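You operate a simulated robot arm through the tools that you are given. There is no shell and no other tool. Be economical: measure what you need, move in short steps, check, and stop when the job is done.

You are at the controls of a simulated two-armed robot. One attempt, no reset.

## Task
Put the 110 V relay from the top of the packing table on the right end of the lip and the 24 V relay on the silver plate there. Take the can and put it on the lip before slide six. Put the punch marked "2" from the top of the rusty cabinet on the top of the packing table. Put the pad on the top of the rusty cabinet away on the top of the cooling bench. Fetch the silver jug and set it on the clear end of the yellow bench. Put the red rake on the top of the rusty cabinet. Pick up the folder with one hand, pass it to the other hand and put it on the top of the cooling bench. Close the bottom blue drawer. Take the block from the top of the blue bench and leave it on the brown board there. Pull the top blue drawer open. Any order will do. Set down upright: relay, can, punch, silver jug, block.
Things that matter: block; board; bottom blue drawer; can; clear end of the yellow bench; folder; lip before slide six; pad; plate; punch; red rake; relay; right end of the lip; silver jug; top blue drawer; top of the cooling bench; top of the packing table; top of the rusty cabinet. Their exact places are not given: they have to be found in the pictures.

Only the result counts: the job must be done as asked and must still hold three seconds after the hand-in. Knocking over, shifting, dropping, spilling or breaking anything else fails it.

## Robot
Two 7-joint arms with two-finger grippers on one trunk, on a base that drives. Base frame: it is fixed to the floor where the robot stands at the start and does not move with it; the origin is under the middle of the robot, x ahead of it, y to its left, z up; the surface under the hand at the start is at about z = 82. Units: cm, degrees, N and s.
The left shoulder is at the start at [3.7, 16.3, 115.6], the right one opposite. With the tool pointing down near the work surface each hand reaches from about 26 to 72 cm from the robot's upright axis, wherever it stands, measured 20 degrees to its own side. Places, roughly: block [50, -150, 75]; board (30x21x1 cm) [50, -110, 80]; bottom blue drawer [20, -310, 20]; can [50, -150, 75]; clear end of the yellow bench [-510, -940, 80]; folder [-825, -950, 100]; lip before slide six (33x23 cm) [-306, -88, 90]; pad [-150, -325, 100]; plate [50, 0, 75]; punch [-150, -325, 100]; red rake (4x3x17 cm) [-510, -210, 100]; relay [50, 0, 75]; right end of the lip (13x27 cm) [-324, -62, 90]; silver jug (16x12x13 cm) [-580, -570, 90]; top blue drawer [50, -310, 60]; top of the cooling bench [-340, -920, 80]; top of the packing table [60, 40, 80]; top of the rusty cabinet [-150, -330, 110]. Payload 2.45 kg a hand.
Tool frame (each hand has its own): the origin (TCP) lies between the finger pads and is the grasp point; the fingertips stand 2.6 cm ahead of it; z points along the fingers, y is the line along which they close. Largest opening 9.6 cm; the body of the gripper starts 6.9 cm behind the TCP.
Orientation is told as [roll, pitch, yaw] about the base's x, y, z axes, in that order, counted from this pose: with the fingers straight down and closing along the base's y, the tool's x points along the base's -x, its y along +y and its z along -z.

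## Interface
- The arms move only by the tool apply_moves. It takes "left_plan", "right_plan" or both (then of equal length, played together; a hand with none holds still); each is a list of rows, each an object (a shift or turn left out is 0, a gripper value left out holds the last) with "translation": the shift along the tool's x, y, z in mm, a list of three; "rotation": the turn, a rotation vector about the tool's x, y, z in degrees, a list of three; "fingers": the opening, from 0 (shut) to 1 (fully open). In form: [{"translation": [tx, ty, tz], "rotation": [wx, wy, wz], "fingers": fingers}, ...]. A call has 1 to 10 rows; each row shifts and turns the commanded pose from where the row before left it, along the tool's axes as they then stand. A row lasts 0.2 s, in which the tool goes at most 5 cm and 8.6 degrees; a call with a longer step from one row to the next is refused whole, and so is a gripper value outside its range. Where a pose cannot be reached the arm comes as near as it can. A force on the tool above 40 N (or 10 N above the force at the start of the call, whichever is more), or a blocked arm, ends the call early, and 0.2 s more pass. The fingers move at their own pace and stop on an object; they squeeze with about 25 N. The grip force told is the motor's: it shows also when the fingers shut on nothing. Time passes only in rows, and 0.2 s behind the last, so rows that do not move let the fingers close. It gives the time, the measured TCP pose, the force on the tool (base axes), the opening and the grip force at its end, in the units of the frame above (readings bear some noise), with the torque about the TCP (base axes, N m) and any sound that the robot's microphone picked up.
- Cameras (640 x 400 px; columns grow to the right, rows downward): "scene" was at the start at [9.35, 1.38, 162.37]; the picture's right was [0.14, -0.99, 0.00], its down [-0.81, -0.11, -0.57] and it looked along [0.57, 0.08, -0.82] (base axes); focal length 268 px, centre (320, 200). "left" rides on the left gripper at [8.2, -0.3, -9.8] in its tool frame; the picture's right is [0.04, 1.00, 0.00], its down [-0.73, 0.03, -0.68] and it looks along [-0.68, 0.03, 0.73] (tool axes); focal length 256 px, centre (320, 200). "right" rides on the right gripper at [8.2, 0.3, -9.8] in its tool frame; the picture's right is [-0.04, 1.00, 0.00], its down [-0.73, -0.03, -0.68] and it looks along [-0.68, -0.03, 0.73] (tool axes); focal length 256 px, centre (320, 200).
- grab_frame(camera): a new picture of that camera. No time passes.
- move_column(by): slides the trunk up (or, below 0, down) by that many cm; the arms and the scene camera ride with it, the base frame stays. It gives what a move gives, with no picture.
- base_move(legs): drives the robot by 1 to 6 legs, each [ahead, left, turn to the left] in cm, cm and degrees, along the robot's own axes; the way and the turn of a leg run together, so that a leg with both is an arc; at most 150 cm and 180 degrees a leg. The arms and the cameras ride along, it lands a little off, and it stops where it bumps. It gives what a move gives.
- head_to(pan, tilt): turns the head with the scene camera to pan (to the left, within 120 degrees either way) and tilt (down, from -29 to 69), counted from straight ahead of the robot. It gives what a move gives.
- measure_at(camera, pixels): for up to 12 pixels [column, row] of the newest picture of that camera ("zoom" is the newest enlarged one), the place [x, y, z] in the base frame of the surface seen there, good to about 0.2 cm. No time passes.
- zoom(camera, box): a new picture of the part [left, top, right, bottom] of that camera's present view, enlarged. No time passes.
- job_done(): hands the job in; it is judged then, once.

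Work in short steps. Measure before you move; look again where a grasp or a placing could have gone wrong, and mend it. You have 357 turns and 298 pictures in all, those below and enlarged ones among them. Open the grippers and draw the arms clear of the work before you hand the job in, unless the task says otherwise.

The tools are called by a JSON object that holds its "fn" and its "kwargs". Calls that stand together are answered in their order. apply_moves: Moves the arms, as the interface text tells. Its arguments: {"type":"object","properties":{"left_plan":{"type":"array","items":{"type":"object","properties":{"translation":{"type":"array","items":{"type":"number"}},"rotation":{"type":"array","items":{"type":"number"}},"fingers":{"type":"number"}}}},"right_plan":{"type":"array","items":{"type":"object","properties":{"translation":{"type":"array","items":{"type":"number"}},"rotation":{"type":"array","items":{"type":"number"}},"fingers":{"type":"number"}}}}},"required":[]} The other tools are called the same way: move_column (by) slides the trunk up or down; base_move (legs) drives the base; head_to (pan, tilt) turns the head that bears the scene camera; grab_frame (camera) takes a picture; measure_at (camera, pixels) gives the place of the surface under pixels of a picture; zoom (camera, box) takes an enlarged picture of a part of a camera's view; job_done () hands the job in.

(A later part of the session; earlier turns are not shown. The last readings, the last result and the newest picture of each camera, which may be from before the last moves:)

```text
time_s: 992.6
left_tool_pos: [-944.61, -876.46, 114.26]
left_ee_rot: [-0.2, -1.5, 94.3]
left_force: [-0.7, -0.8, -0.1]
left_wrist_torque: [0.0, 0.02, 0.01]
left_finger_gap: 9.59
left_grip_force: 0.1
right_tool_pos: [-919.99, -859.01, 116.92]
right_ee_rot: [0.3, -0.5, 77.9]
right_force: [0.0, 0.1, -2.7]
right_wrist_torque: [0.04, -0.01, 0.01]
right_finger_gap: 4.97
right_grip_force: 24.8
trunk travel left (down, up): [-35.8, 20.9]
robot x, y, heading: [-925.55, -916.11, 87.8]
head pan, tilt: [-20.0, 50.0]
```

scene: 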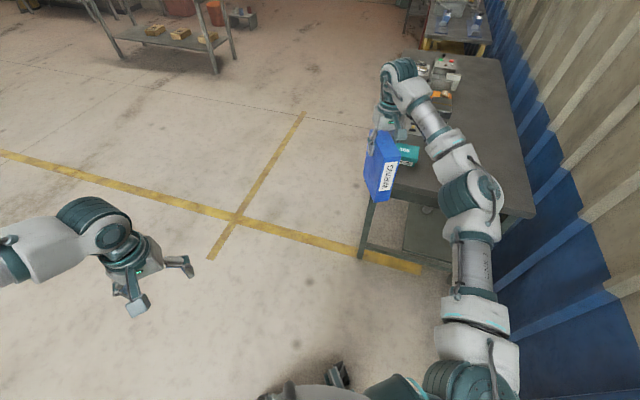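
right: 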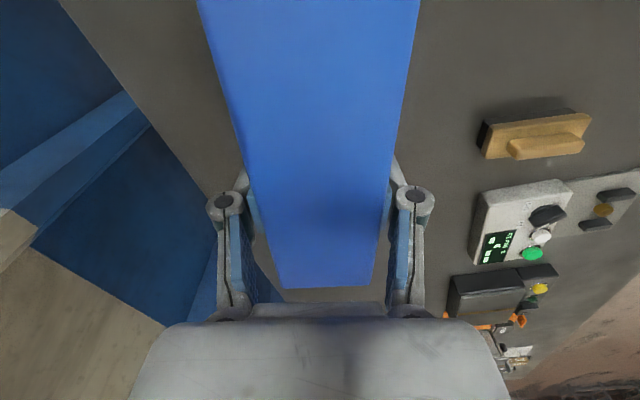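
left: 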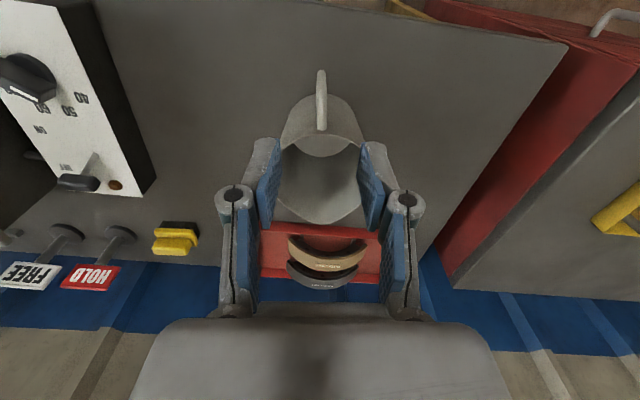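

Now rotate the right hand −35° (folder edge toward my left), and the left hand to point forward-right.

{"fn": "apply_moves", "kwargs": {"right_plan": [{"rotation": [0, 0, 5]}, {"rotation": [0, 0, 8]}, {"rotation": [0, 0, 8]}, {"rotation": [0, 0, 8]}, {"rotation": [0, 0, 6]}, {}, {}, {}, {}, {}], "left_plan": [{"rotation": [0, 0, 8.5]}, {"rotation": [0, 0, 8.5]}, {"rotation": [0, 0, 8.5]}, {"rotation": [0, 0, 8.5]}, {"rotation": [0, 0, 8.5]}, {"rotation": [0, 0, 8.5]}, {"rotation": [0, -8.2, 0]}, {"rotation": [0, -8.2, 0]}, {"rotation": [0, -8.2, 0]}, {"rotation": [0, -8.2, 0]}]}}

{"fn": "apply_moves", "kwargs": {"left_plan": [{"rotation": [0, -8.2, 0]}, {"rotation": [0, -8.2, 0]}, {"rotation": [0, -8.2, 0]}, {"rotation": [0, -6, 0]}, {}, {}]}}

{"fn": "head_to", "kwargs": {"pan": 0, "tilt": 45}}

{"fn": "grab_frame", "kwargs": {"camera": "scene"}}

```text
time_s: 994.8
left_tool_pos: [-944.64, -876.59, 114.39]
left_ee_rot: [1.2, -34.0, 42.6]
left_force: [-0.3, 0.6, 0.0]
left_wrist_torque: [0.0, 0.0, -0.06]
left_finger_gap: 9.59
left_grip_force: 0.1
right_tool_pos: [-919.82, -859.28, 116.98]
right_ee_rot: [0.5, -0.2, 42.9]
right_force: [-0.3, -0.3, -4.3]
right_wrist_torque: [0.04, -0.03, 0.02]
right_finger_gap: 4.96
right_grip_force: 25.4
trunk travel left (down, up): [-35.8, 20.9]
robot x, y, heading: [-925.65, -915.97, 88.0]
head pan, tilt: [-20.0, 50.0]
```

```text
time_s: 996.2
left_tool_pos: [-944.81, -875.25, 114.62]
left_ee_rot: [2.1, -64.4, 41.2]
left_force: [0.2, 0.0, 0.4]
left_wrist_torque: [-0.02, 0.01, -0.02]
left_finger_gap: 9.61
left_grip_force: 0.1
left hand out of reach, approached as far as the arm can: row 3, 4
right_tool_pos: [-919.76, -859.08, 116.84]
right_ee_rot: [0.5, -0.1, 42.8]
right_force: [-0.2, -0.4, -3.8]
right_wrist_torque: [0.03, -0.01, -0.01]
right_finger_gap: 4.98
right_grip_force: 25.1
trunk travel left (down, up): [-35.8, 20.9]
robot x, y, heading: [-925.82, -916.1, 88.1]
head pan, tilt: [-20.0, 50.0]
```

```text
time_s: 997.0
left_tool_pos: [-944.88, -875.07, 114.58]
left_ee_rot: [2.1, -64.4, 41.4]
left_force: [0.0, -0.2, -0.2]
left_wrist_torque: [-0.01, 0.04, 0.03]
left_finger_gap: 9.58
left_grip_force: 0.0
right_tool_pos: [-919.74, -859.07, 116.8]
right_ee_rot: [0.7, -0.2, 42.9]
right_force: [-0.5, 0.0, -4.9]
right_wrist_torque: [0.0, -0.03, 0.02]
right_finger_gap: 4.96
right_grip_force: 25.3
trunk travel left (down, up): [-35.8, 20.9]
robot x, y, heading: [-925.59, -916.14, 87.9]
head pan, tilt: [0.0, 45.0]
```

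```text
106 pictures are left
```

scene: 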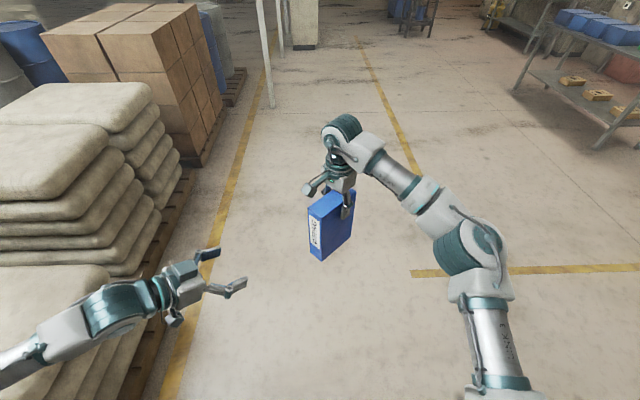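

Good geometry. Align the left hand with the folder plane and approach to ~14 cm.

{"fn": "apply_moves", "kwargs": {"left_plan": [{"translation": [-2, -8, 15]}, {"translation": [-3, -14, 30]}, {"translation": [-3, -14, 30]}, {"translation": [-2, -11, 30]}, {}, {}]}}

{"fn": "grab_frame", "kwargs": {"camera": "left"}}

{"fn": "grab_frame", "kwargs": {"camera": "scene"}}

```text
time_s: 998.4
left_tool_pos: [-934.5, -871.7, 110.82]
left_ee_rot: [2.1, -64.4, 41.4]
left_force: [-0.6, -0.2, 0.9]
left_wrist_torque: [-0.02, 0.0, -0.01]
left_finger_gap: 9.6
left_grip_force: 0.1
right_tool_pos: [-919.97, -859.11, 116.84]
right_ee_rot: [0.5, -0.2, 42.9]
right_force: [-0.3, -0.6, -2.7]
right_wrist_torque: [0.04, -0.05, 0.03]
right_finger_gap: 4.97
right_grip_force: 24.7
trunk travel left (down, up): [-35.8, 20.9]
robot x, y, heading: [-925.68, -916.82, 88.1]
head pan, tilt: [0.0, 45.0]
```

```text
105 pictures are left
```

left: 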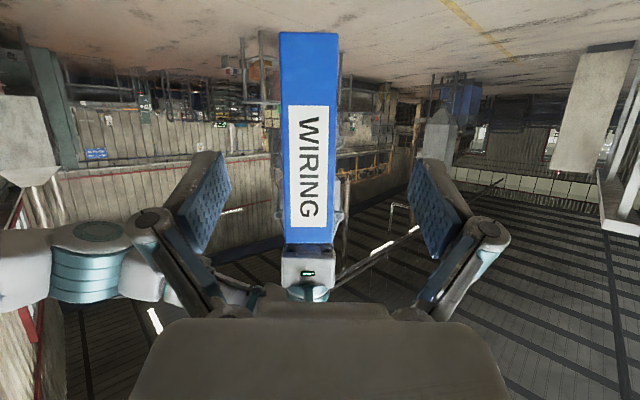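

```text
104 pictures are left
```

scene: 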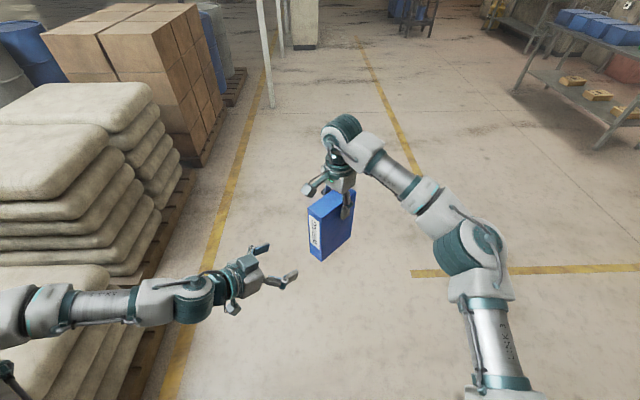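

The spine is centred between the left fingers. Advance 13.5 cm.

{"fn": "apply_moves", "kwargs": {"left_plan": [{"translation": [-8, -2, 16]}, {"translation": [-16, -2, 33]}, {"translation": [-16, 0, 33]}, {"translation": [-12, 0, 26]}, {"translation": [-6, 0, 13]}, {}]}}

{"fn": "grab_frame", "kwargs": {"camera": "left"}}

{"fn": "zoom", "kwargs": {"camera": "scene", "box": [200, 100, 420, 320]}}

```text
time_s: 999.8
left_tool_pos: [-924.5, -862.93, 110.7]
left_ee_rot: [2.1, -64.3, 41.4]
left_force: [-1.0, -0.4, 0.2]
left_wrist_torque: [0.03, -0.03, 0.01]
left_finger_gap: 9.59
left_grip_force: 0.1
right_tool_pos: [-919.72, -859.15, 116.85]
right_ee_rot: [0.5, -0.2, 42.9]
right_force: [0.1, 0.3, -3.5]
right_wrist_torque: [0.05, -0.01, -0.02]
right_finger_gap: 4.96
right_grip_force: 25.0
trunk travel left (down, up): [-35.8, 20.9]
robot x, y, heading: [-925.92, -916.41, 88.2]
head pan, tilt: [0.0, 45.0]
```

```text
103 pictures are left
```

left: 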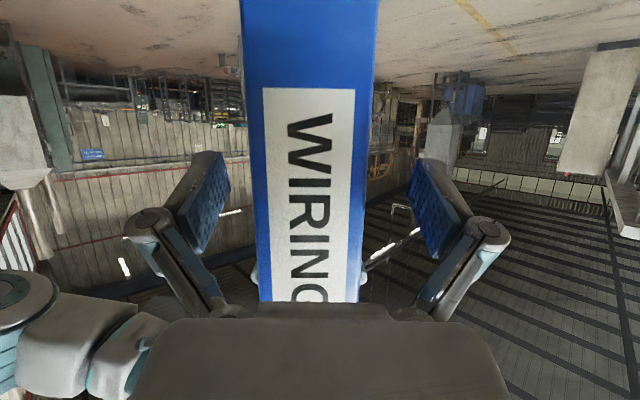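

```text
1.82 times, centred on (310, 210) of scene
```

zoom: 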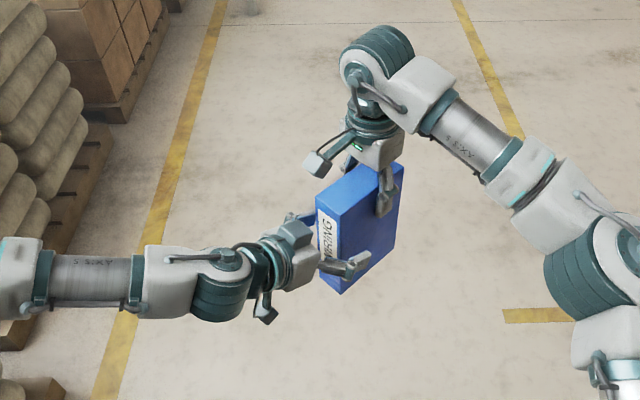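

Fingers straddle the folder well. Close the left hand.

{"fn": "apply_moves", "kwargs": {"left_plan": [{"fingers": 0}, {}, {}, {}]}}

{"fn": "zoom", "kwargs": {"camera": "scene", "box": [200, 100, 420, 320]}}

```text
time_s: 1000.8
left_tool_pos: [-924.45, -863.14, 110.62]
left_ee_rot: [2.0, -64.3, 41.2]
left_force: [7.4, -24.3, 0.2]
left_wrist_torque: [0.52, 0.36, -0.98]
left_finger_gap: 5.02
left_grip_force: 24.9
right_tool_pos: [-919.76, -859.06, 116.99]
right_ee_rot: [0.8, -0.1, 42.8]
right_force: [-8.4, 23.6, -0.7]
right_wrist_torque: [0.86, 0.24, -0.45]
right_finger_gap: 4.98
right_grip_force: 25.2
trunk travel left (down, up): [-35.8, 20.9]
robot x, y, heading: [-925.85, -916.14, 88.0]
head pan, tilt: [0.0, 45.0]
```

```text
1.82 times, centred on (310, 210) of scene
```

zoom: 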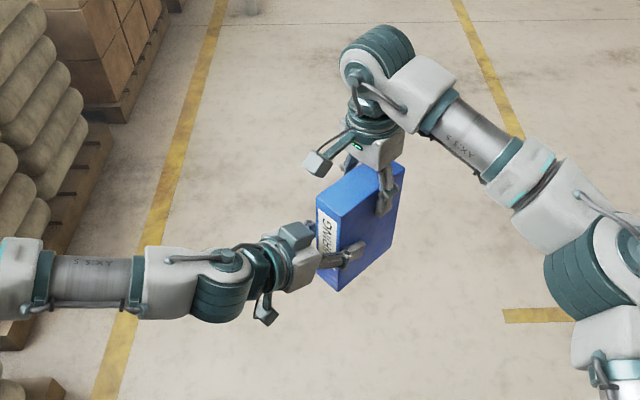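

Both hold it. Ease the side load and open the right hand, then raise it away.

{"fn": "apply_moves", "kwargs": {"left_plan": [{"translation": [0, -3, 0]}, {"translation": [0, -2, 0]}, {}, {}, {}, {}, {}, {}, {}, {}], "right_plan": [{}, {}, {}, {"fingers": 0.7}, {"fingers": 0.9}, {}, {"translation": [0, 0, -20]}, {"translation": [0, 0, -35]}, {"translation": [0, 0, -35]}, {"translation": [0, 0, -20]}]}}

{"fn": "zoom", "kwargs": {"camera": "scene", "box": [200, 100, 420, 320]}}

```text
time_s: 1003.0
left_tool_pos: [-924.31, -863.22, 110.65]
left_ee_rot: [2.3, -64.4, 41.4]
left_force: [-0.9, 0.4, -0.5]
left_wrist_torque: [-0.14, 0.12, 0.01]
left_finger_gap: 4.97
left_grip_force: 24.5
right_tool_pos: [-919.74, -858.97, 127.98]
right_ee_rot: [0.5, -0.2, 42.9]
right_force: [0.0, 0.9, 0.5]
right_wrist_torque: [0.0, -0.01, 0.0]
right_finger_gap: 8.68
right_grip_force: 0.1
trunk travel left (down, up): [-35.8, 20.9]
robot x, y, heading: [-925.48, -915.96, 88.0]
head pan, tilt: [0.0, 45.0]
```

```text
1.82 times, centred on (310, 210) of scene
```

zoom: 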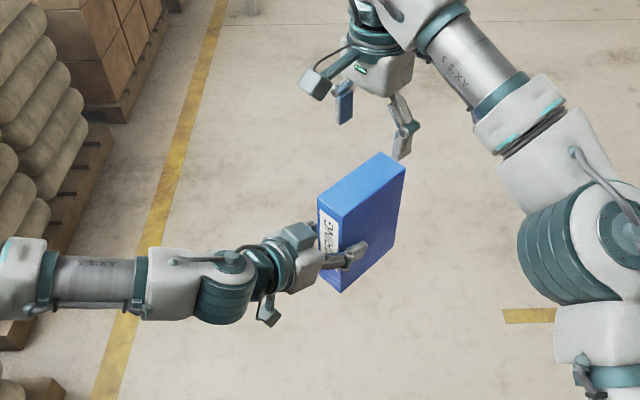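

Handover done. Move the right hand aside and drive to the cooling bench.

{"fn": "apply_moves", "kwargs": {"right_plan": [{"translation": [-15, -15, 0], "rotation": [0, 0, -5]}, {"translation": [-25, -28, 0], "rotation": [0, 0, -8]}, {"translation": [-20, -35, 0], "rotation": [0, 0, -8]}, {"translation": [-15, -40, 0], "rotation": [0, 0, -8]}, {"translation": [-5, -40, 0], "rotation": [0, 0, -8]}, {"translation": [0, -40, 0], "rotation": [0, 0, -8]}, {"translation": [20, -20, 20]}, {"translation": [30, 0, 30]}, {}]}}

{"fn": "base_move", "kwargs": {"legs": [[105, 0, 0], [0, 0, -87], [150, 0, 0], [150, 0, 0], [150, 0, 0], [100, 0, 0]]}}

```text
time_s: 1005.0
left_tool_pos: [-923.94, -863.14, 110.6]
left_ee_rot: [2.3, -64.2, 41.3]
left_force: [-0.3, -0.4, 0.5]
left_wrist_torque: [-0.14, 0.14, -0.01]
left_finger_gap: 4.98
left_grip_force: 24.8
right_tool_pos: [-895.64, -866.54, 122.82]
right_ee_rot: [0.4, -0.5, 87.9]
right_force: [-0.2, -0.4, 0.5]
right_wrist_torque: [0.02, 0.0, -0.02]
right_finger_gap: 8.64
right_grip_force: 0.0
trunk travel left (down, up): [-35.8, 20.9]
robot x, y, heading: [-925.8, -916.28, 88.0]
head pan, tilt: [0.0, 45.0]
```

```text
time_s: 1037.5
left_tool_pos: [-374.67, -844.39, 112.3]
left_ee_rot: [-12.3, -66.7, -27.1]
left_force: [0.6, 3.9, -3.3]
left_wrist_torque: [0.03, 0.19, -0.07]
left_finger_gap: 4.98
left_grip_force: 24.7
right_tool_pos: [-386.6, -881.71, 123.44]
right_ee_rot: [-0.4, -1.8, -4.6]
right_force: [-1.3, 9.6, 14.9]
right_wrist_torque: [-1.06, -0.12, -0.02]
right_finger_gap: 8.65
right_grip_force: 0.1
trunk travel left (down, up): [-35.8, 20.9]
robot x, y, heading: [-434.23, -848.31, -6.8]
head pan, tilt: [0.0, 45.0]
stopped in leg 6: the robot was blocked; the commanded pose is now the measured one
```

Drifted right and the right hand met the cooling-bench post. Back off and look.

{"fn": "base_move", "kwargs": {"legs": [[-45, 0, 0]]}}

{"fn": "head_to", "kwargs": {"pan": -30, "tilt": 35}}

{"fn": "grab_frame", "kwargs": {"camera": "scene"}}

```text
time_s: 1038.2
left_tool_pos: [-361.4, -818.96, 114.45]
left_ee_rot: [-33.8, -61.1, 28.8]
left_force: [0.9, 9.2, -6.6]
left_wrist_torque: [-0.24, 0.04, -0.42]
left_finger_gap: 4.98
left_grip_force: 25.0
right_tool_pos: [-382.56, -888.29, 117.94]
right_ee_rot: [2.1, -1.2, -12.0]
right_force: [-4.6, -5.2, 0.5]
right_wrist_torque: [0.42, -0.43, -0.03]
right_finger_gap: 8.64
right_grip_force: 0.1
trunk travel left (down, up): [-35.8, 20.9]
robot x, y, heading: [-430.71, -846.82, -1.7]
head pan, tilt: [0.0, 45.0]
stopped in leg 1: the robot was blocked; the commanded pose is now the measured one
```

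```text
time_s: 1039.2
left_tool_pos: [-356.86, -819.76, 114.19]
left_ee_rot: [-24.5, -63.4, 21.2]
left_force: [0.4, -0.4, -3.9]
left_wrist_torque: [0.01, 0.16, 0.06]
left_finger_gap: 4.96
left_grip_force: 25.3
right_tool_pos: [-368.47, -885.91, 116.44]
right_ee_rot: [5.7, -0.7, -2.7]
right_force: [-0.7, -0.8, 0.1]
right_wrist_torque: [-0.06, -0.02, 0.0]
right_finger_gap: 8.65
right_grip_force: 0.0
trunk travel left (down, up): [-35.8, 20.9]
robot x, y, heading: [-423.29, -846.25, 4.8]
head pan, tilt: [-30.0, 35.0]
```

```text
99 pictures are left
```

scene: 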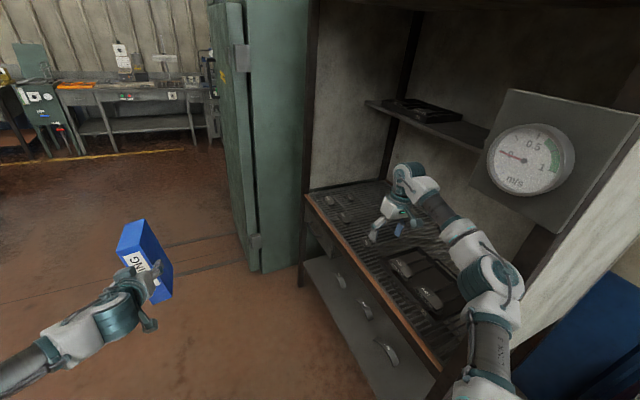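

The right arm is near the gauge panel. Sidestep away from the bench (left, +y) 40 cm.

{"fn": "base_move", "kwargs": {"legs": [[0, 20, 0], [0, 20, 0]]}}

{"fn": "grab_frame", "kwargs": {"camera": "scene"}}

```text
time_s: 1039.8
left_tool_pos: [-355.43, -812.67, 116.82]
left_ee_rot: [-25.3, -61.7, 40.5]
left_force: [0.0, -0.8, -6.2]
left_wrist_torque: [-0.03, 0.07, -0.03]
left_finger_gap: 5.01
left_grip_force: 25.4
right_tool_pos: [-367.3, -893.05, 110.16]
right_ee_rot: [9.2, 3.1, -15.8]
right_force: [-0.5, 0.1, 0.6]
right_wrist_torque: [-0.02, -0.02, 0.01]
right_finger_gap: 8.64
right_grip_force: 0.1
trunk travel left (down, up): [-35.8, 20.9]
robot x, y, heading: [-422.85, -844.93, 5.8]
head pan, tilt: [-30.0, 35.0]
stopped in leg 1: the robot was blocked; the commanded pose is now the measured one
```

```text
98 pictures are left
```

scene: 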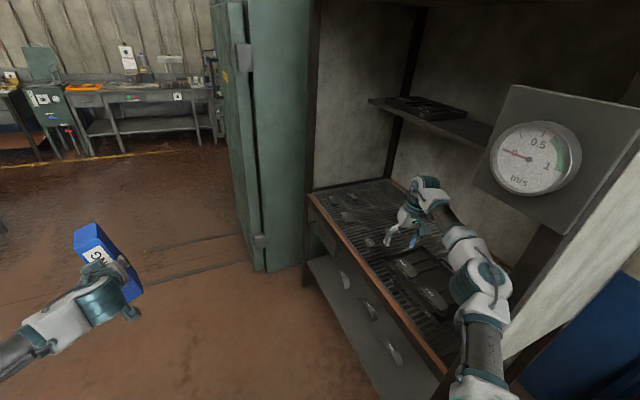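

The right elbow seems caught behind the gauge panel. Measure the panel and elbow heights.

{"fn": "measure_at", "kwargs": {"camera": "scene", "pixels": [[515, 95], [620, 115], [560, 225], [480, 180], [480, 265], [490, 340], [465, 250], [440, 215], [545, 255], [500, 295]]}}

{"fn": "head_to", "kwargs": {"pan": -75, "tilt": 30}}

{"fn": "grab_frame", "kwargs": {"camera": "scene"}}

```text
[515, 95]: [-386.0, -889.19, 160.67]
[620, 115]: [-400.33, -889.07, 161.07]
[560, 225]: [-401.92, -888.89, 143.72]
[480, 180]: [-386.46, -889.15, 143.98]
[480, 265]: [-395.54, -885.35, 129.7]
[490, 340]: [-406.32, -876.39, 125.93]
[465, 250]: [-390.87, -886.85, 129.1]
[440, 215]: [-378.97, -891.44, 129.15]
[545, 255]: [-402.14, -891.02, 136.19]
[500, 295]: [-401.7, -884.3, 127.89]
```

```text
time_s: 1040.9
left_tool_pos: [-355.02, -812.98, 116.66]
left_ee_rot: [-25.6, -61.7, 39.5]
left_force: [-0.1, 0.0, -3.9]
left_wrist_torque: [-0.02, 0.2, 0.01]
left_finger_gap: 4.99
left_grip_force: 26.1
right_tool_pos: [-367.21, -893.61, 110.17]
right_ee_rot: [9.4, 3.0, -16.8]
right_force: [-0.9, -1.1, 0.5]
right_wrist_torque: [-0.02, -0.06, 0.01]
right_finger_gap: 8.65
right_grip_force: 0.0
trunk travel left (down, up): [-35.8, 20.9]
robot x, y, heading: [-422.24, -845.32, 5.7]
head pan, tilt: [-75.0, 30.0]
```

```text
97 pictures are left
```

scene: 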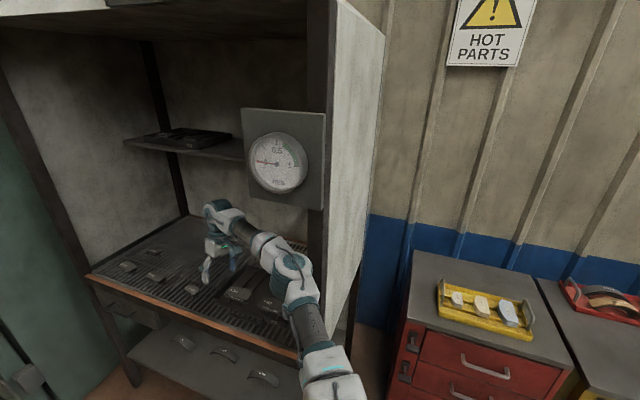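

The arm is actually free in front of the post, under the panel; the stop may come from sway. Let it settle.

{"fn": "head_to", "kwargs": {"pan": -30, "tilt": 40}}

{"fn": "apply_moves", "kwargs": {"left_plan": [{}, {}, {}, {}, {}]}}

{"fn": "apply_moves", "kwargs": {"left_plan": [{}, {}, {}, {}, {}]}}

```text
time_s: 1042.0
left_tool_pos: [-354.91, -812.86, 116.88]
left_ee_rot: [-25.6, -61.9, 39.8]
left_force: [0.7, -0.1, -2.7]
left_wrist_torque: [-0.01, 0.21, 0.0]
left_finger_gap: 4.99
left_grip_force: 24.8
right_tool_pos: [-367.02, -893.49, 110.38]
right_ee_rot: [9.3, 2.9, -16.4]
right_force: [-0.1, 1.5, 0.5]
right_wrist_torque: [-0.02, -0.04, -0.05]
right_finger_gap: 8.65
right_grip_force: 0.0
trunk travel left (down, up): [-35.8, 20.9]
robot x, y, heading: [-422.19, -845.77, 5.8]
head pan, tilt: [-30.0, 40.0]
```

```text
time_s: 1042.4
left_tool_pos: [-353.86, -814.89, 118.01]
left_ee_rot: [-22.5, -61.9, 42.6]
left_force: [-1.6, 1.3, -2.6]
left_wrist_torque: [-0.11, 0.14, -0.1]
left_finger_gap: 5.01
left_grip_force: 25.7
right_tool_pos: [-365.79, -898.56, 105.31]
right_ee_rot: [10.8, 6.9, -22.0]
right_force: [-4.6, 4.9, 3.0]
right_wrist_torque: [-0.41, -0.44, -0.03]
right_finger_gap: 8.63
right_grip_force: 0.0
trunk travel left (down, up): [-35.8, 20.9]
robot x, y, heading: [-422.64, -845.47, 5.8]
head pan, tilt: [-30.0, 40.0]
stopped in row 1 (right hand): the arm was blocked; the commanded pose is now the measured one
```

```text
time_s: 1042.7
left_tool_pos: [-353.63, -816.78, 118.83]
left_ee_rot: [-20.4, -62.8, 41.7]
left_force: [-0.6, 0.1, -1.5]
left_wrist_torque: [-0.09, 0.21, -0.07]
left_finger_gap: 4.98
left_grip_force: 24.9
right_tool_pos: [-365.12, -901.96, 104.19]
right_ee_rot: [12.9, 8.1, -26.2]
right_force: [1.6, 2.9, 0.2]
right_wrist_torque: [-0.38, 0.16, 0.08]
right_finger_gap: 8.64
right_grip_force: 0.1
trunk travel left (down, up): [-35.8, 20.9]
robot x, y, heading: [-422.2, -845.73, 6.4]
head pan, tilt: [-30.0, 40.0]
stopped in row 1 (right hand): the arm was blocked; the commanded pose is now the measured one
```

The elbow is on the inner side of the post; so move +x first, then out (+y).

{"fn": "base_move", "kwargs": {"legs": [[8, 0, 0]]}}

{"fn": "base_move", "kwargs": {"legs": [[0, 25, 0]]}}

{"fn": "grab_frame", "kwargs": {"camera": "scene"}}

```text
time_s: 1043.8
left_tool_pos: [-347.48, -816.79, 119.27]
left_ee_rot: [-20.5, -63.6, 39.3]
left_force: [-0.4, 1.6, -3.0]
left_wrist_torque: [-0.09, 0.27, -0.02]
left_finger_gap: 4.99
left_grip_force: 25.1
right_tool_pos: [-359.21, -900.74, 105.89]
right_ee_rot: [13.3, 5.8, -22.5]
right_force: [0.3, -0.5, 0.8]
right_wrist_torque: [0.07, -0.09, 0.01]
right_finger_gap: 8.65
right_grip_force: 0.1
trunk travel left (down, up): [-35.8, 20.9]
robot x, y, heading: [-414.58, -844.6, 5.8]
head pan, tilt: [-30.0, 40.0]
```

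```text
time_s: 1045.0
left_tool_pos: [-348.78, -814.57, 121.27]
left_ee_rot: [-15.2, -65.6, 35.3]
left_force: [1.0, -6.0, -3.9]
left_wrist_torque: [0.08, 0.18, 0.17]
left_finger_gap: 4.95
left_grip_force: 24.9
right_tool_pos: [-361.61, -898.87, 102.2]
right_ee_rot: [16.3, 8.0, -26.5]
right_force: [0.2, 1.2, 0.3]
right_wrist_torque: [-0.09, 0.07, 0.05]
right_finger_gap: 8.64
right_grip_force: 0.0
trunk travel left (down, up): [-35.8, 20.9]
robot x, y, heading: [-415.8, -835.0, 6.0]
head pan, tilt: [-30.0, 40.0]
stopped in leg 1: the robot was blocked; the commanded pose is now the measured one
```

```text
96 pictures are left
```

scene: 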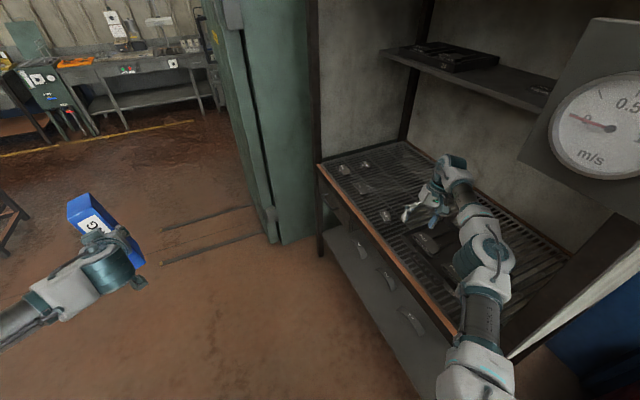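

{"fn": "measure_at", "kwargs": {"camera": "scene", "pixels": [[485, 255], [480, 320], [470, 210], [450, 175], [540, 320], [600, 240], [560, 160], [600, 190], [480, 370], [510, 260], [500, 330], [505, 290]]}}

{"fn": "zoom", "kwargs": {"camera": "scene", "box": [400, 140, 600, 400]}}

```text
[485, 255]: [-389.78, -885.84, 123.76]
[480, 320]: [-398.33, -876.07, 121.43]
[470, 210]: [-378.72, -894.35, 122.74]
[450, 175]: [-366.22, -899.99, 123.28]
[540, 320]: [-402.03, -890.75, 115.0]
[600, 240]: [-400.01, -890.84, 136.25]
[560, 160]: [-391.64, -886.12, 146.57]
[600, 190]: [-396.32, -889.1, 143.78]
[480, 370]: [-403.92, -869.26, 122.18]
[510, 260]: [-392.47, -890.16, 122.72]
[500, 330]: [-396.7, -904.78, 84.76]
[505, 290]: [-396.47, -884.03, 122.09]
```

```text
1.54 times, centred on (500, 270) of scene
```

zoom: 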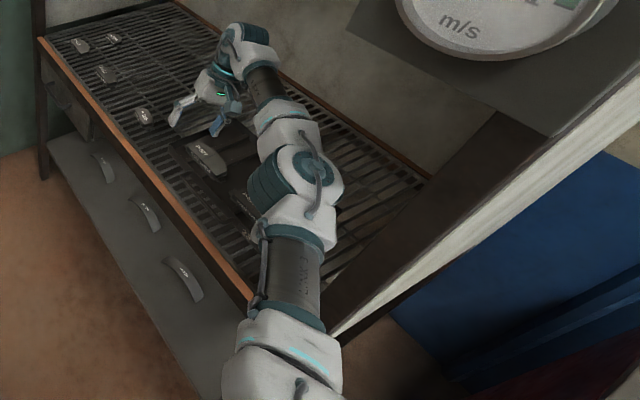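

The elbow rubs the inner side of the post (x≈−402). Move further +x, then out with a slight forward component.

{"fn": "base_move", "kwargs": {"legs": [[14, 0, 0]]}}

{"fn": "base_move", "kwargs": {"legs": [[5, 14, 0]]}}

{"fn": "grab_frame", "kwargs": {"camera": "scene"}}

```text
time_s: 1045.8
left_tool_pos: [-349.65, -812.62, 122.31]
left_ee_rot: [-17.1, -66.4, 36.1]
left_force: [-0.4, -7.6, -2.1]
left_wrist_torque: [0.0, 0.22, 0.19]
left_finger_gap: 4.97
left_grip_force: 24.7
right_tool_pos: [-361.85, -897.67, 104.21]
right_ee_rot: [16.7, 6.3, -26.8]
right_force: [0.1, 0.2, -1.2]
right_wrist_torque: [-0.04, -0.05, -0.01]
right_finger_gap: 8.64
right_grip_force: 0.1
trunk travel left (down, up): [-35.8, 20.9]
robot x, y, heading: [-413.89, -834.49, 6.0]
head pan, tilt: [-30.0, 40.0]
stopped in leg 1: the robot was blocked; the commanded pose is now the measured one
```

```text
time_s: 1046.8
left_tool_pos: [-350.88, -806.9, 122.22]
left_ee_rot: [-17.9, -66.1, 37.8]
left_force: [0.9, -3.9, -2.5]
left_wrist_torque: [-0.07, 0.23, 0.07]
left_finger_gap: 4.99
left_grip_force: 24.8
right_tool_pos: [-362.98, -894.66, 104.28]
right_ee_rot: [17.0, 6.6, -30.3]
right_force: [0.8, -0.4, -0.5]
right_wrist_torque: [0.05, 0.12, 0.07]
right_finger_gap: 8.63
right_grip_force: 0.0
trunk travel left (down, up): [-35.8, 20.9]
robot x, y, heading: [-414.16, -829.96, 6.6]
head pan, tilt: [-30.0, 40.0]
stopped in leg 1: the robot was blocked; the commanded pose is now the measured one
```

```text
94 pictures are left
```

scene: 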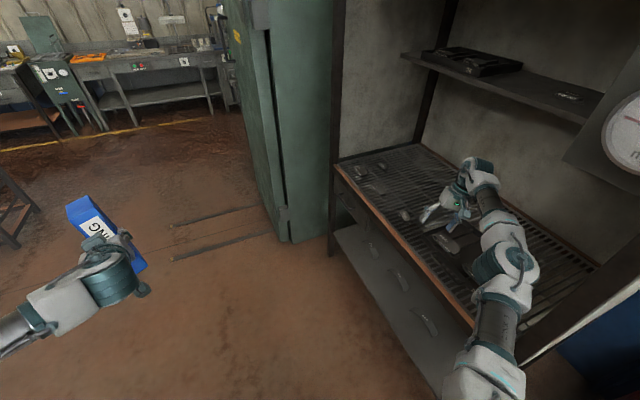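

{"fn": "grab_frame", "kwargs": {"camera": "right"}}

{"fn": "head_to", "kwargs": {"pan": -60, "tilt": 60}}

{"fn": "grab_frame", "kwargs": {"camera": "scene"}}

```text
93 pictures are left
```

right: 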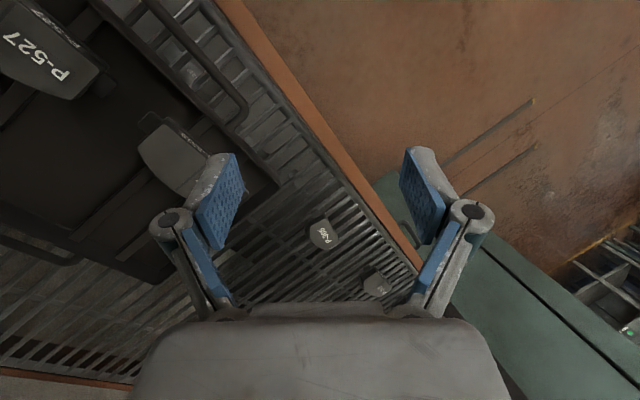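

```text
time_s: 1047.7
left_tool_pos: [-351.14, -804.74, 122.08]
left_ee_rot: [-20.4, -65.6, 40.3]
left_force: [-0.5, -2.2, -2.3]
left_wrist_torque: [-0.08, 0.25, -0.03]
left_finger_gap: 4.99
left_grip_force: 25.2
right_tool_pos: [-363.0, -893.64, 105.44]
right_ee_rot: [16.6, 5.9, -30.4]
right_force: [0.0, 1.5, 0.7]
right_wrist_torque: [-0.09, 0.05, -0.03]
right_finger_gap: 8.64
right_grip_force: 0.1
trunk travel left (down, up): [-35.8, 20.9]
robot x, y, heading: [-414.23, -829.78, 6.3]
head pan, tilt: [-60.0, 60.0]
```

```text
92 pictures are left
```

scene: 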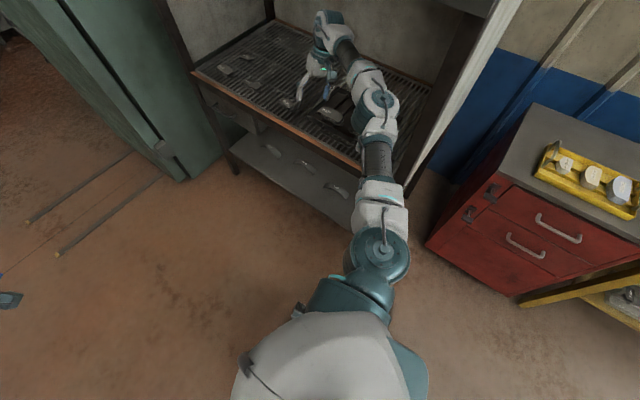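

Nothing visibly hooks it. Turn left instead, so the arm swings out of the bench.

{"fn": "base_move", "kwargs": {"legs": [[0, 0, 25], [0, 0, 30]]}}

{"fn": "head_to", "kwargs": {"pan": -20, "tilt": 45}}

{"fn": "grab_frame", "kwargs": {"camera": "scene"}}

```text
time_s: 1048.7
left_tool_pos: [-355.02, -799.46, 122.06]
left_ee_rot: [-19.2, -65.6, 44.7]
left_force: [0.5, -3.9, -2.7]
left_wrist_torque: [-0.08, 0.24, 0.05]
left_finger_gap: 4.97
left_grip_force: 24.7
right_tool_pos: [-358.95, -891.44, 105.12]
right_ee_rot: [17.4, 6.6, -29.0]
right_force: [0.2, 0.2, -0.5]
right_wrist_torque: [-0.02, 0.03, -0.05]
right_finger_gap: 8.64
right_grip_force: 0.0
trunk travel left (down, up): [-35.8, 20.9]
robot x, y, heading: [-414.85, -829.88, 12.1]
head pan, tilt: [-60.0, 60.0]
stopped in leg 1: the robot was blocked; the commanded pose is now the measured one
```

```text
time_s: 1049.8
left_tool_pos: [-355.33, -800.06, 122.39]
left_ee_rot: [-19.7, -65.8, 45.0]
left_force: [2.4, -4.6, -2.0]
left_wrist_torque: [-0.04, 0.26, 0.11]
left_finger_gap: 4.98
left_grip_force: 25.1
right_tool_pos: [-358.94, -892.18, 105.02]
right_ee_rot: [17.6, 6.6, -29.1]
right_force: [-1.4, -0.9, -0.2]
right_wrist_torque: [0.06, -0.08, -0.09]
right_finger_gap: 8.61
right_grip_force: 0.0
trunk travel left (down, up): [-35.8, 20.9]
robot x, y, heading: [-414.77, -830.15, 12.0]
head pan, tilt: [-20.0, 45.0]
```

```text
91 pictures are left
```

scene: 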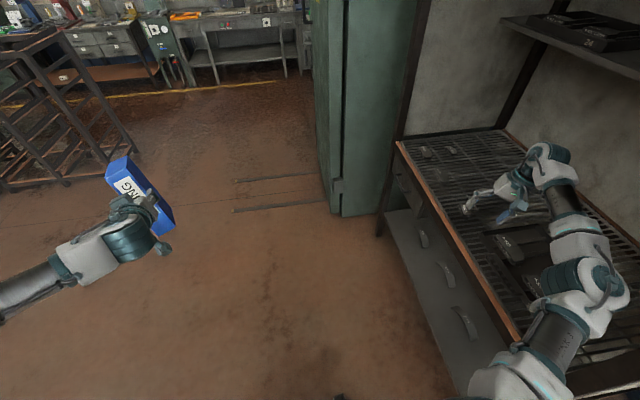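

{"fn": "head_to", "kwargs": {"pan": 70, "tilt": 45}}

{"fn": "grab_frame", "kwargs": {"camera": "scene"}}

{"fn": "head_to", "kwargs": {"pan": -110, "tilt": 50}}

{"fn": "grab_frame", "kwargs": {"camera": "scene"}}

```text
time_s: 1051.4
left_tool_pos: [-355.64, -796.94, 121.82]
left_ee_rot: [-22.1, -65.0, 47.3]
left_force: [-0.4, -2.4, -3.3]
left_wrist_torque: [-0.1, 0.26, 0.01]
left_finger_gap: 4.99
left_grip_force: 24.8
right_tool_pos: [-359.47, -889.21, 106.57]
right_ee_rot: [16.6, 5.7, -28.8]
right_force: [0.0, 0.4, -0.6]
right_wrist_torque: [-0.05, 0.01, -0.01]
right_finger_gap: 8.64
right_grip_force: 0.0
trunk travel left (down, up): [-35.8, 20.9]
robot x, y, heading: [-415.11, -829.46, 11.9]
head pan, tilt: [70.0, 45.0]
```

```text
90 pictures are left
```

scene: 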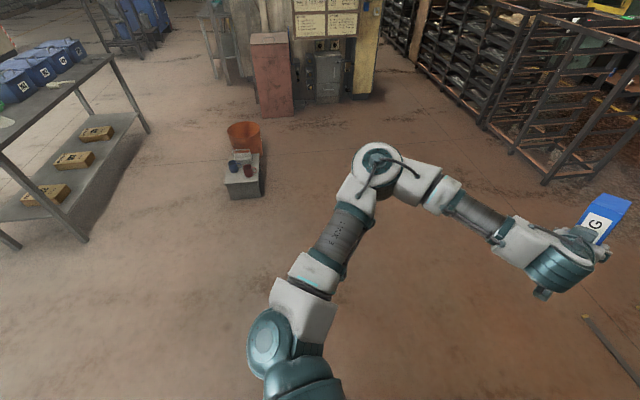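

```text
time_s: 1054.1
left_tool_pos: [-356.16, -794.96, 121.51]
left_ee_rot: [-23.5, -64.6, 48.8]
left_force: [-0.5, -0.1, -2.9]
left_wrist_torque: [-0.09, 0.25, 0.03]
left_finger_gap: 4.99
left_grip_force: 24.6
right_tool_pos: [-359.87, -887.32, 107.53]
right_ee_rot: [16.0, 5.1, -28.7]
right_force: [-0.6, 0.1, 0.0]
right_wrist_torque: [0.03, 0.02, 0.02]
right_finger_gap: 8.68
right_grip_force: 0.1
trunk travel left (down, up): [-35.8, 20.9]
robot x, y, heading: [-414.72, -829.3, 11.9]
head pan, tilt: [-110.0, 50.0]
```

```text
89 pictures are left
```

scene: 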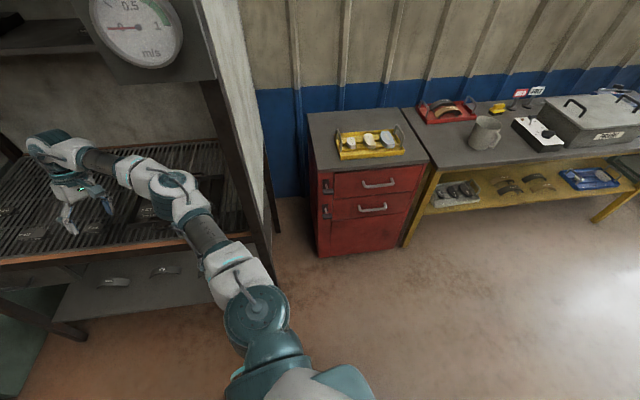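

The upper arm rubs the bench post. Pull the right hand inward/out (+y) with the arm itself.

{"fn": "apply_moves", "kwargs": {"right_plan": [{"translation": [8, 15, -10]}, {"translation": [15, 28, -10]}, {"translation": [18, 33, -5]}, {"translation": [18, 33, 0]}, {"translation": [18, 33, 0]}, {"translation": [18, 33, 0]}, {"translation": [18, 33, 0]}, {"translation": [15, 28, 0]}]}}

{"fn": "grab_frame", "kwargs": {"camera": "scene"}}

```text
time_s: 1055.9
left_tool_pos: [-356.43, -794.05, 121.3]
left_ee_rot: [-24.2, -64.3, 49.5]
left_force: [-0.4, 0.4, -3.6]
left_wrist_torque: [-0.11, 0.24, 0.0]
left_finger_gap: 4.96
left_grip_force: 24.5
right_tool_pos: [-359.8, -861.69, 118.13]
right_ee_rot: [16.0, 4.8, -28.9]
right_force: [1.0, -1.2, 0.1]
right_wrist_torque: [0.01, 0.04, 0.01]
right_finger_gap: 8.66
right_grip_force: 0.0
trunk travel left (down, up): [-35.8, 20.9]
robot x, y, heading: [-415.01, -829.55, 12.0]
head pan, tilt: [-110.0, 50.0]
```

```text
88 pictures are left
```

scene: 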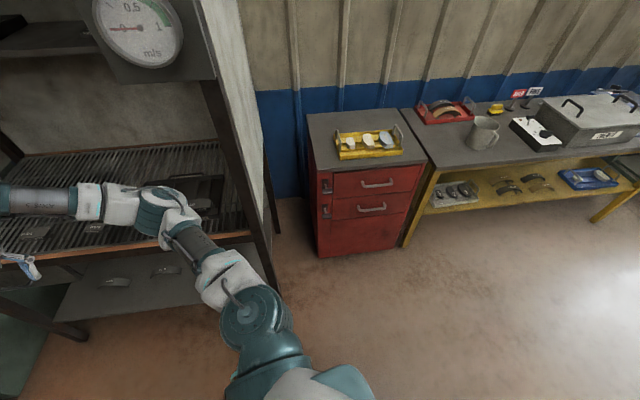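

The hand is out of the bench. Now sidestep left (+y) in small steps.

{"fn": "base_move", "kwargs": {"legs": [[0, 15, 0]]}}

{"fn": "base_move", "kwargs": {"legs": [[0, 20, 0]]}}

{"fn": "head_to", "kwargs": {"pan": -30, "tilt": 45}}

{"fn": "grab_frame", "kwargs": {"camera": "scene"}}

```text
time_s: 1057.3
left_tool_pos: [-357.59, -786.85, 122.2]
left_ee_rot: [-17.6, -65.8, 43.5]
left_force: [2.0, -5.2, -3.9]
left_wrist_torque: [-0.05, 0.24, 0.08]
left_finger_gap: 5.0
left_grip_force: 25.0
right_tool_pos: [-360.19, -854.04, 115.23]
right_ee_rot: [18.0, 7.3, -28.4]
right_force: [0.0, -1.8, -0.8]
right_wrist_torque: [0.07, -0.04, -0.05]
right_finger_gap: 8.65
right_grip_force: 0.1
trunk travel left (down, up): [-35.8, 20.9]
robot x, y, heading: [-417.41, -816.31, 12.5]
head pan, tilt: [-110.0, 50.0]
```

```text
time_s: 1058.9
left_tool_pos: [-363.81, -764.12, 122.38]
left_ee_rot: [-22.0, -65.6, 47.0]
left_force: [1.5, -2.6, -3.9]
left_wrist_torque: [-0.12, 0.27, 0.03]
left_finger_gap: 5.0
left_grip_force: 25.0
right_tool_pos: [-366.68, -831.46, 117.24]
right_ee_rot: [16.9, 5.8, -29.1]
right_force: [-0.2, -1.0, -0.2]
right_wrist_torque: [0.1, -0.04, -0.03]
right_finger_gap: 8.66
right_grip_force: 0.0
trunk travel left (down, up): [-35.8, 20.9]
robot x, y, heading: [-422.23, -796.36, 12.2]
head pan, tilt: [-110.0, 50.0]
```

```text
time_s: 1060.5
left_tool_pos: [-365.04, -758.97, 121.69]
left_ee_rot: [-26.3, -64.2, 51.1]
left_force: [-0.1, 2.5, -4.3]
left_wrist_torque: [-0.14, 0.23, -0.03]
left_finger_gap: 4.97
left_grip_force: 25.0
right_tool_pos: [-367.92, -826.48, 119.03]
right_ee_rot: [15.2, 4.1, -29.1]
right_force: [0.3, 1.0, 0.5]
right_wrist_torque: [-0.11, -0.01, 0.04]
right_finger_gap: 8.64
right_grip_force: 0.1
trunk travel left (down, up): [-35.8, 20.9]
robot x, y, heading: [-422.42, -795.93, 12.3]
head pan, tilt: [-30.0, 45.0]
```

```text
87 pictures are left
```

scene: 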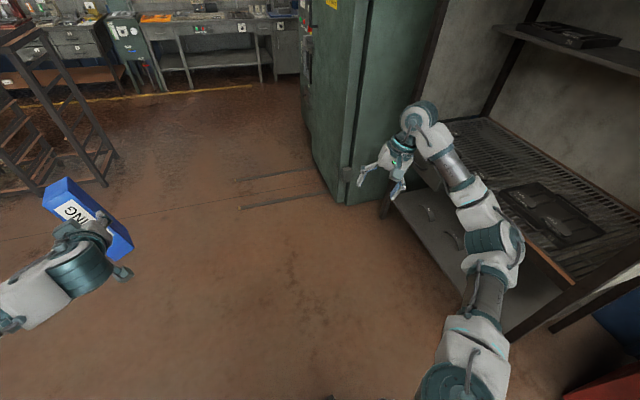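

Free again. Straighten both hands: left twist +12° (folder upright), right hand back to neutral and tucked.

{"fn": "apply_moves", "kwargs": {"left_plan": [{"rotation": [0, 0, 3]}, {"rotation": [0, 0, 3]}, {"rotation": [0, 0, 3]}, {"rotation": [0, 0, 3]}, {}, {}, {}, {}, {}, {}], "right_plan": [{"rotation": [7, -2, 0]}, {"rotation": [7, -2, 0]}, {"rotation": [0, 0, -8]}, {"rotation": [0, 0, -8]}, {"rotation": [0, 0, -8]}, {"rotation": [0, 0, -8]}, {"rotation": [0, 0, -8]}, {"translation": [25, 25, 0]}, {"translation": [30, 35, 0]}, {"translation": [30, 35, 0]}]}}

{"fn": "apply_moves", "kwargs": {"right_plan": [{"translation": [25, 35, 0]}, {"translation": [20, 35, 0]}, {"translation": [10, 20, 0]}, {}]}}

{"fn": "head_to", "kwargs": {"pan": 0, "tilt": 45}}

{"fn": "grab_frame", "kwargs": {"camera": "scene"}}

```text
time_s: 1062.8
left_tool_pos: [-364.12, -765.04, 122.67]
left_ee_rot: [5.3, -67.5, 16.9]
left_force: [-0.2, 0.4, -3.3]
left_wrist_torque: [-0.12, 0.23, -0.03]
left_finger_gap: 4.97
left_grip_force: 25.1
right_tool_pos: [-377.18, -824.1, 117.97]
right_ee_rot: [3.2, -0.6, 9.7]
right_force: [0.7, 0.4, 0.7]
right_wrist_torque: [-0.02, -0.02, 0.02]
right_finger_gap: 8.64
right_grip_force: 0.0
trunk travel left (down, up): [-35.8, 20.9]
robot x, y, heading: [-422.15, -797.18, 12.5]
head pan, tilt: [-30.0, 45.0]
stopped in row 10 (left hand): the arm was blocked; the commanded pose is now the measured one
```

```text
time_s: 1063.8
left_tool_pos: [-364.31, -763.61, 122.57]
left_ee_rot: [3.8, -67.5, 18.4]
left_force: [0.5, 0.3, -3.5]
left_wrist_torque: [-0.09, 0.23, 0.04]
left_finger_gap: 4.98
left_grip_force: 24.9
right_tool_pos: [-383.9, -814.78, 118.7]
right_ee_rot: [2.6, -0.6, 9.8]
right_force: [-0.5, -0.7, -0.4]
right_wrist_torque: [0.03, -0.02, 0.0]
right_finger_gap: 8.66
right_grip_force: 0.1
trunk travel left (down, up): [-35.8, 20.9]
robot x, y, heading: [-422.46, -797.22, 12.3]
head pan, tilt: [-30.0, 45.0]
```

```text
time_s: 1064.8
left_tool_pos: [-364.56, -762.88, 122.54]
left_ee_rot: [3.2, -67.4, 19.0]
left_force: [-1.0, 0.5, -3.7]
left_wrist_torque: [-0.07, 0.22, -0.03]
left_finger_gap: 4.96
left_grip_force: 24.9
right_tool_pos: [-384.06, -814.24, 118.77]
right_ee_rot: [2.4, -0.6, 10.0]
right_force: [0.6, 0.8, 0.1]
right_wrist_torque: [-0.05, -0.05, 0.03]
right_finger_gap: 8.64
right_grip_force: 0.0
trunk travel left (down, up): [-35.8, 20.9]
robot x, y, heading: [-422.49, -796.96, 12.5]
head pan, tilt: [0.0, 45.0]
```

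```text
86 pictures are left
```

scene: 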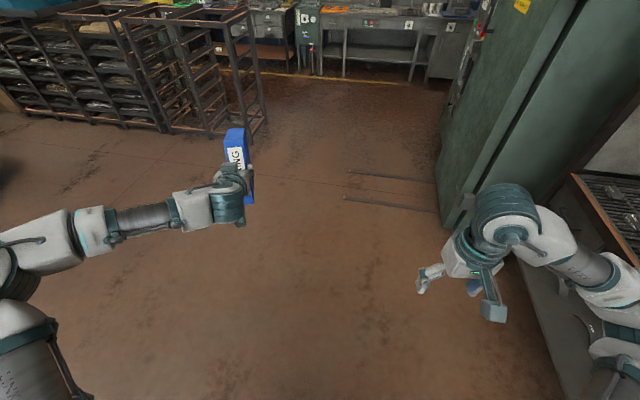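

Folder upright. Drive to about (−334,−775), turn to heading −100 and look at the bench.

{"fn": "move_column", "kwargs": {"by": -4}}

{"fn": "base_move", "kwargs": {"legs": [[91, 0, 1.4], [0, 0, -57], [0, 0, -57]]}}

{"fn": "head_to", "kwargs": {"pan": 5, "tilt": 35}}

{"fn": "grab_frame", "kwargs": {"camera": "scene"}}

```text
time_s: 1065.6
left_tool_pos: [-364.26, -764.22, 118.79]
left_ee_rot: [4.5, -67.6, 17.9]
left_force: [0.5, 0.1, -3.4]
left_wrist_torque: [-0.11, 0.25, -0.03]
left_finger_gap: 4.99
left_grip_force: 25.0
right_tool_pos: [-384.24, -815.42, 114.61]
right_ee_rot: [2.8, -0.5, 9.8]
right_force: [-0.9, 0.3, -0.2]
right_wrist_torque: [-0.02, -0.02, 0.05]
right_finger_gap: 8.63
right_grip_force: 0.1
trunk travel left (down, up): [-31.8, 24.9]
robot x, y, heading: [-422.1, -797.35, 12.4]
head pan, tilt: [0.0, 45.0]
```

```text
time_s: 1075.4
left_tool_pos: [-328.39, -842.85, 118.75]
left_ee_rot: [5.4, -67.7, -96.1]
left_force: [-0.8, -0.1, -3.7]
left_wrist_torque: [0.25, 0.01, -0.01]
left_finger_gap: 4.99
left_grip_force: 25.0
right_tool_pos: [-367.5, -804.55, 114.41]
right_ee_rot: [3.1, -0.5, -103.4]
right_force: [-0.9, -0.3, 0.5]
right_wrist_torque: [0.01, 0.0, -0.01]
right_finger_gap: 8.64
right_grip_force: 0.0
trunk travel left (down, up): [-31.8, 24.9]
robot x, y, heading: [-335.03, -776.63, -100.8]
head pan, tilt: [0.0, 45.0]
```

```text
time_s: 1076.2
left_tool_pos: [-328.93, -842.33, 118.94]
left_ee_rot: [5.7, -67.8, -96.5]
left_force: [0.4, -0.1, -3.6]
left_wrist_torque: [0.29, 0.01, -0.01]
left_finger_gap: 4.97
left_grip_force: 24.6
right_tool_pos: [-368.14, -803.86, 114.49]
right_ee_rot: [3.2, -0.8, -103.5]
right_force: [0.3, 0.1, -0.2]
right_wrist_torque: [-0.02, -0.01, -0.04]
right_finger_gap: 8.64
right_grip_force: 0.1
trunk travel left (down, up): [-31.8, 24.9]
robot x, y, heading: [-335.82, -776.88, -100.9]
head pan, tilt: [5.0, 35.0]
```

```text
85 pictures are left
```

scene: 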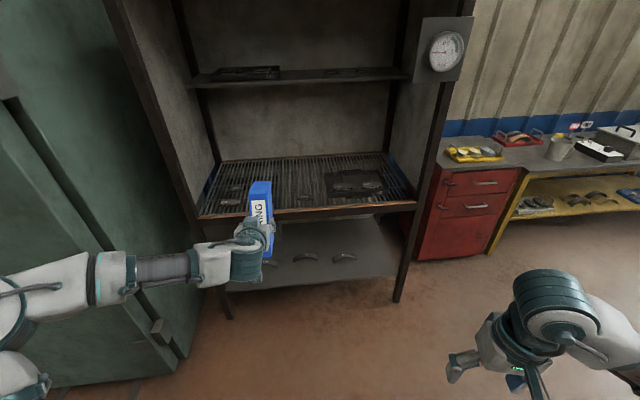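

{"fn": "zoom", "kwargs": {"camera": "scene", "box": [190, 145, 430, 225]}}

{"fn": "measure_at", "kwargs": {"camera": "zoom", "pixels": [[160, 130], [235, 140], [250, 80], [350, 80], [370, 110], [300, 140], [100, 140], [330, 165], [480, 130], [520, 60]]}}

```text
2.67 times, centred on (310, 185) of scene
```

zoom: 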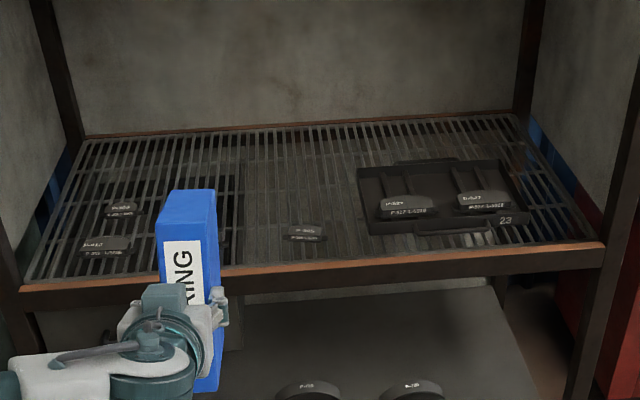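

```text
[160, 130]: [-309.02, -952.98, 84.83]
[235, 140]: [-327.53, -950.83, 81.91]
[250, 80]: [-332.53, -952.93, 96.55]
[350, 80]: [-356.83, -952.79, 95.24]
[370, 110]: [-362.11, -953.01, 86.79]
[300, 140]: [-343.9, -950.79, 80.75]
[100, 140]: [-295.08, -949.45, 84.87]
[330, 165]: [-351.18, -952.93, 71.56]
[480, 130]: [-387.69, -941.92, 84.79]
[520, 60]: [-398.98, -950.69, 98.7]
```

Check tray 23 and the pads closely (earlier it held three pads).

{"fn": "zoom", "kwargs": {"camera": "scene", "box": [290, 165, 402, 235]}}

```text
5.71 times, centred on (346, 200) of scene
```

zoom: 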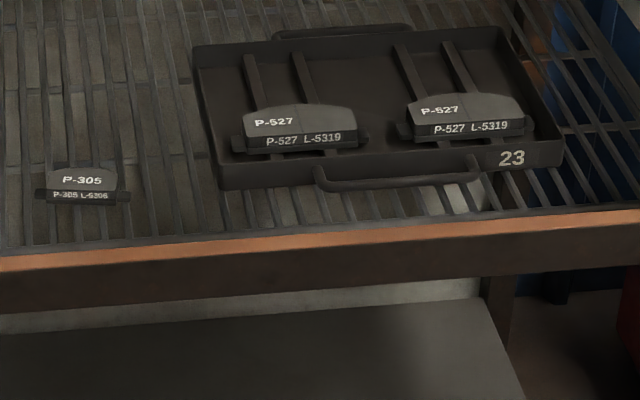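

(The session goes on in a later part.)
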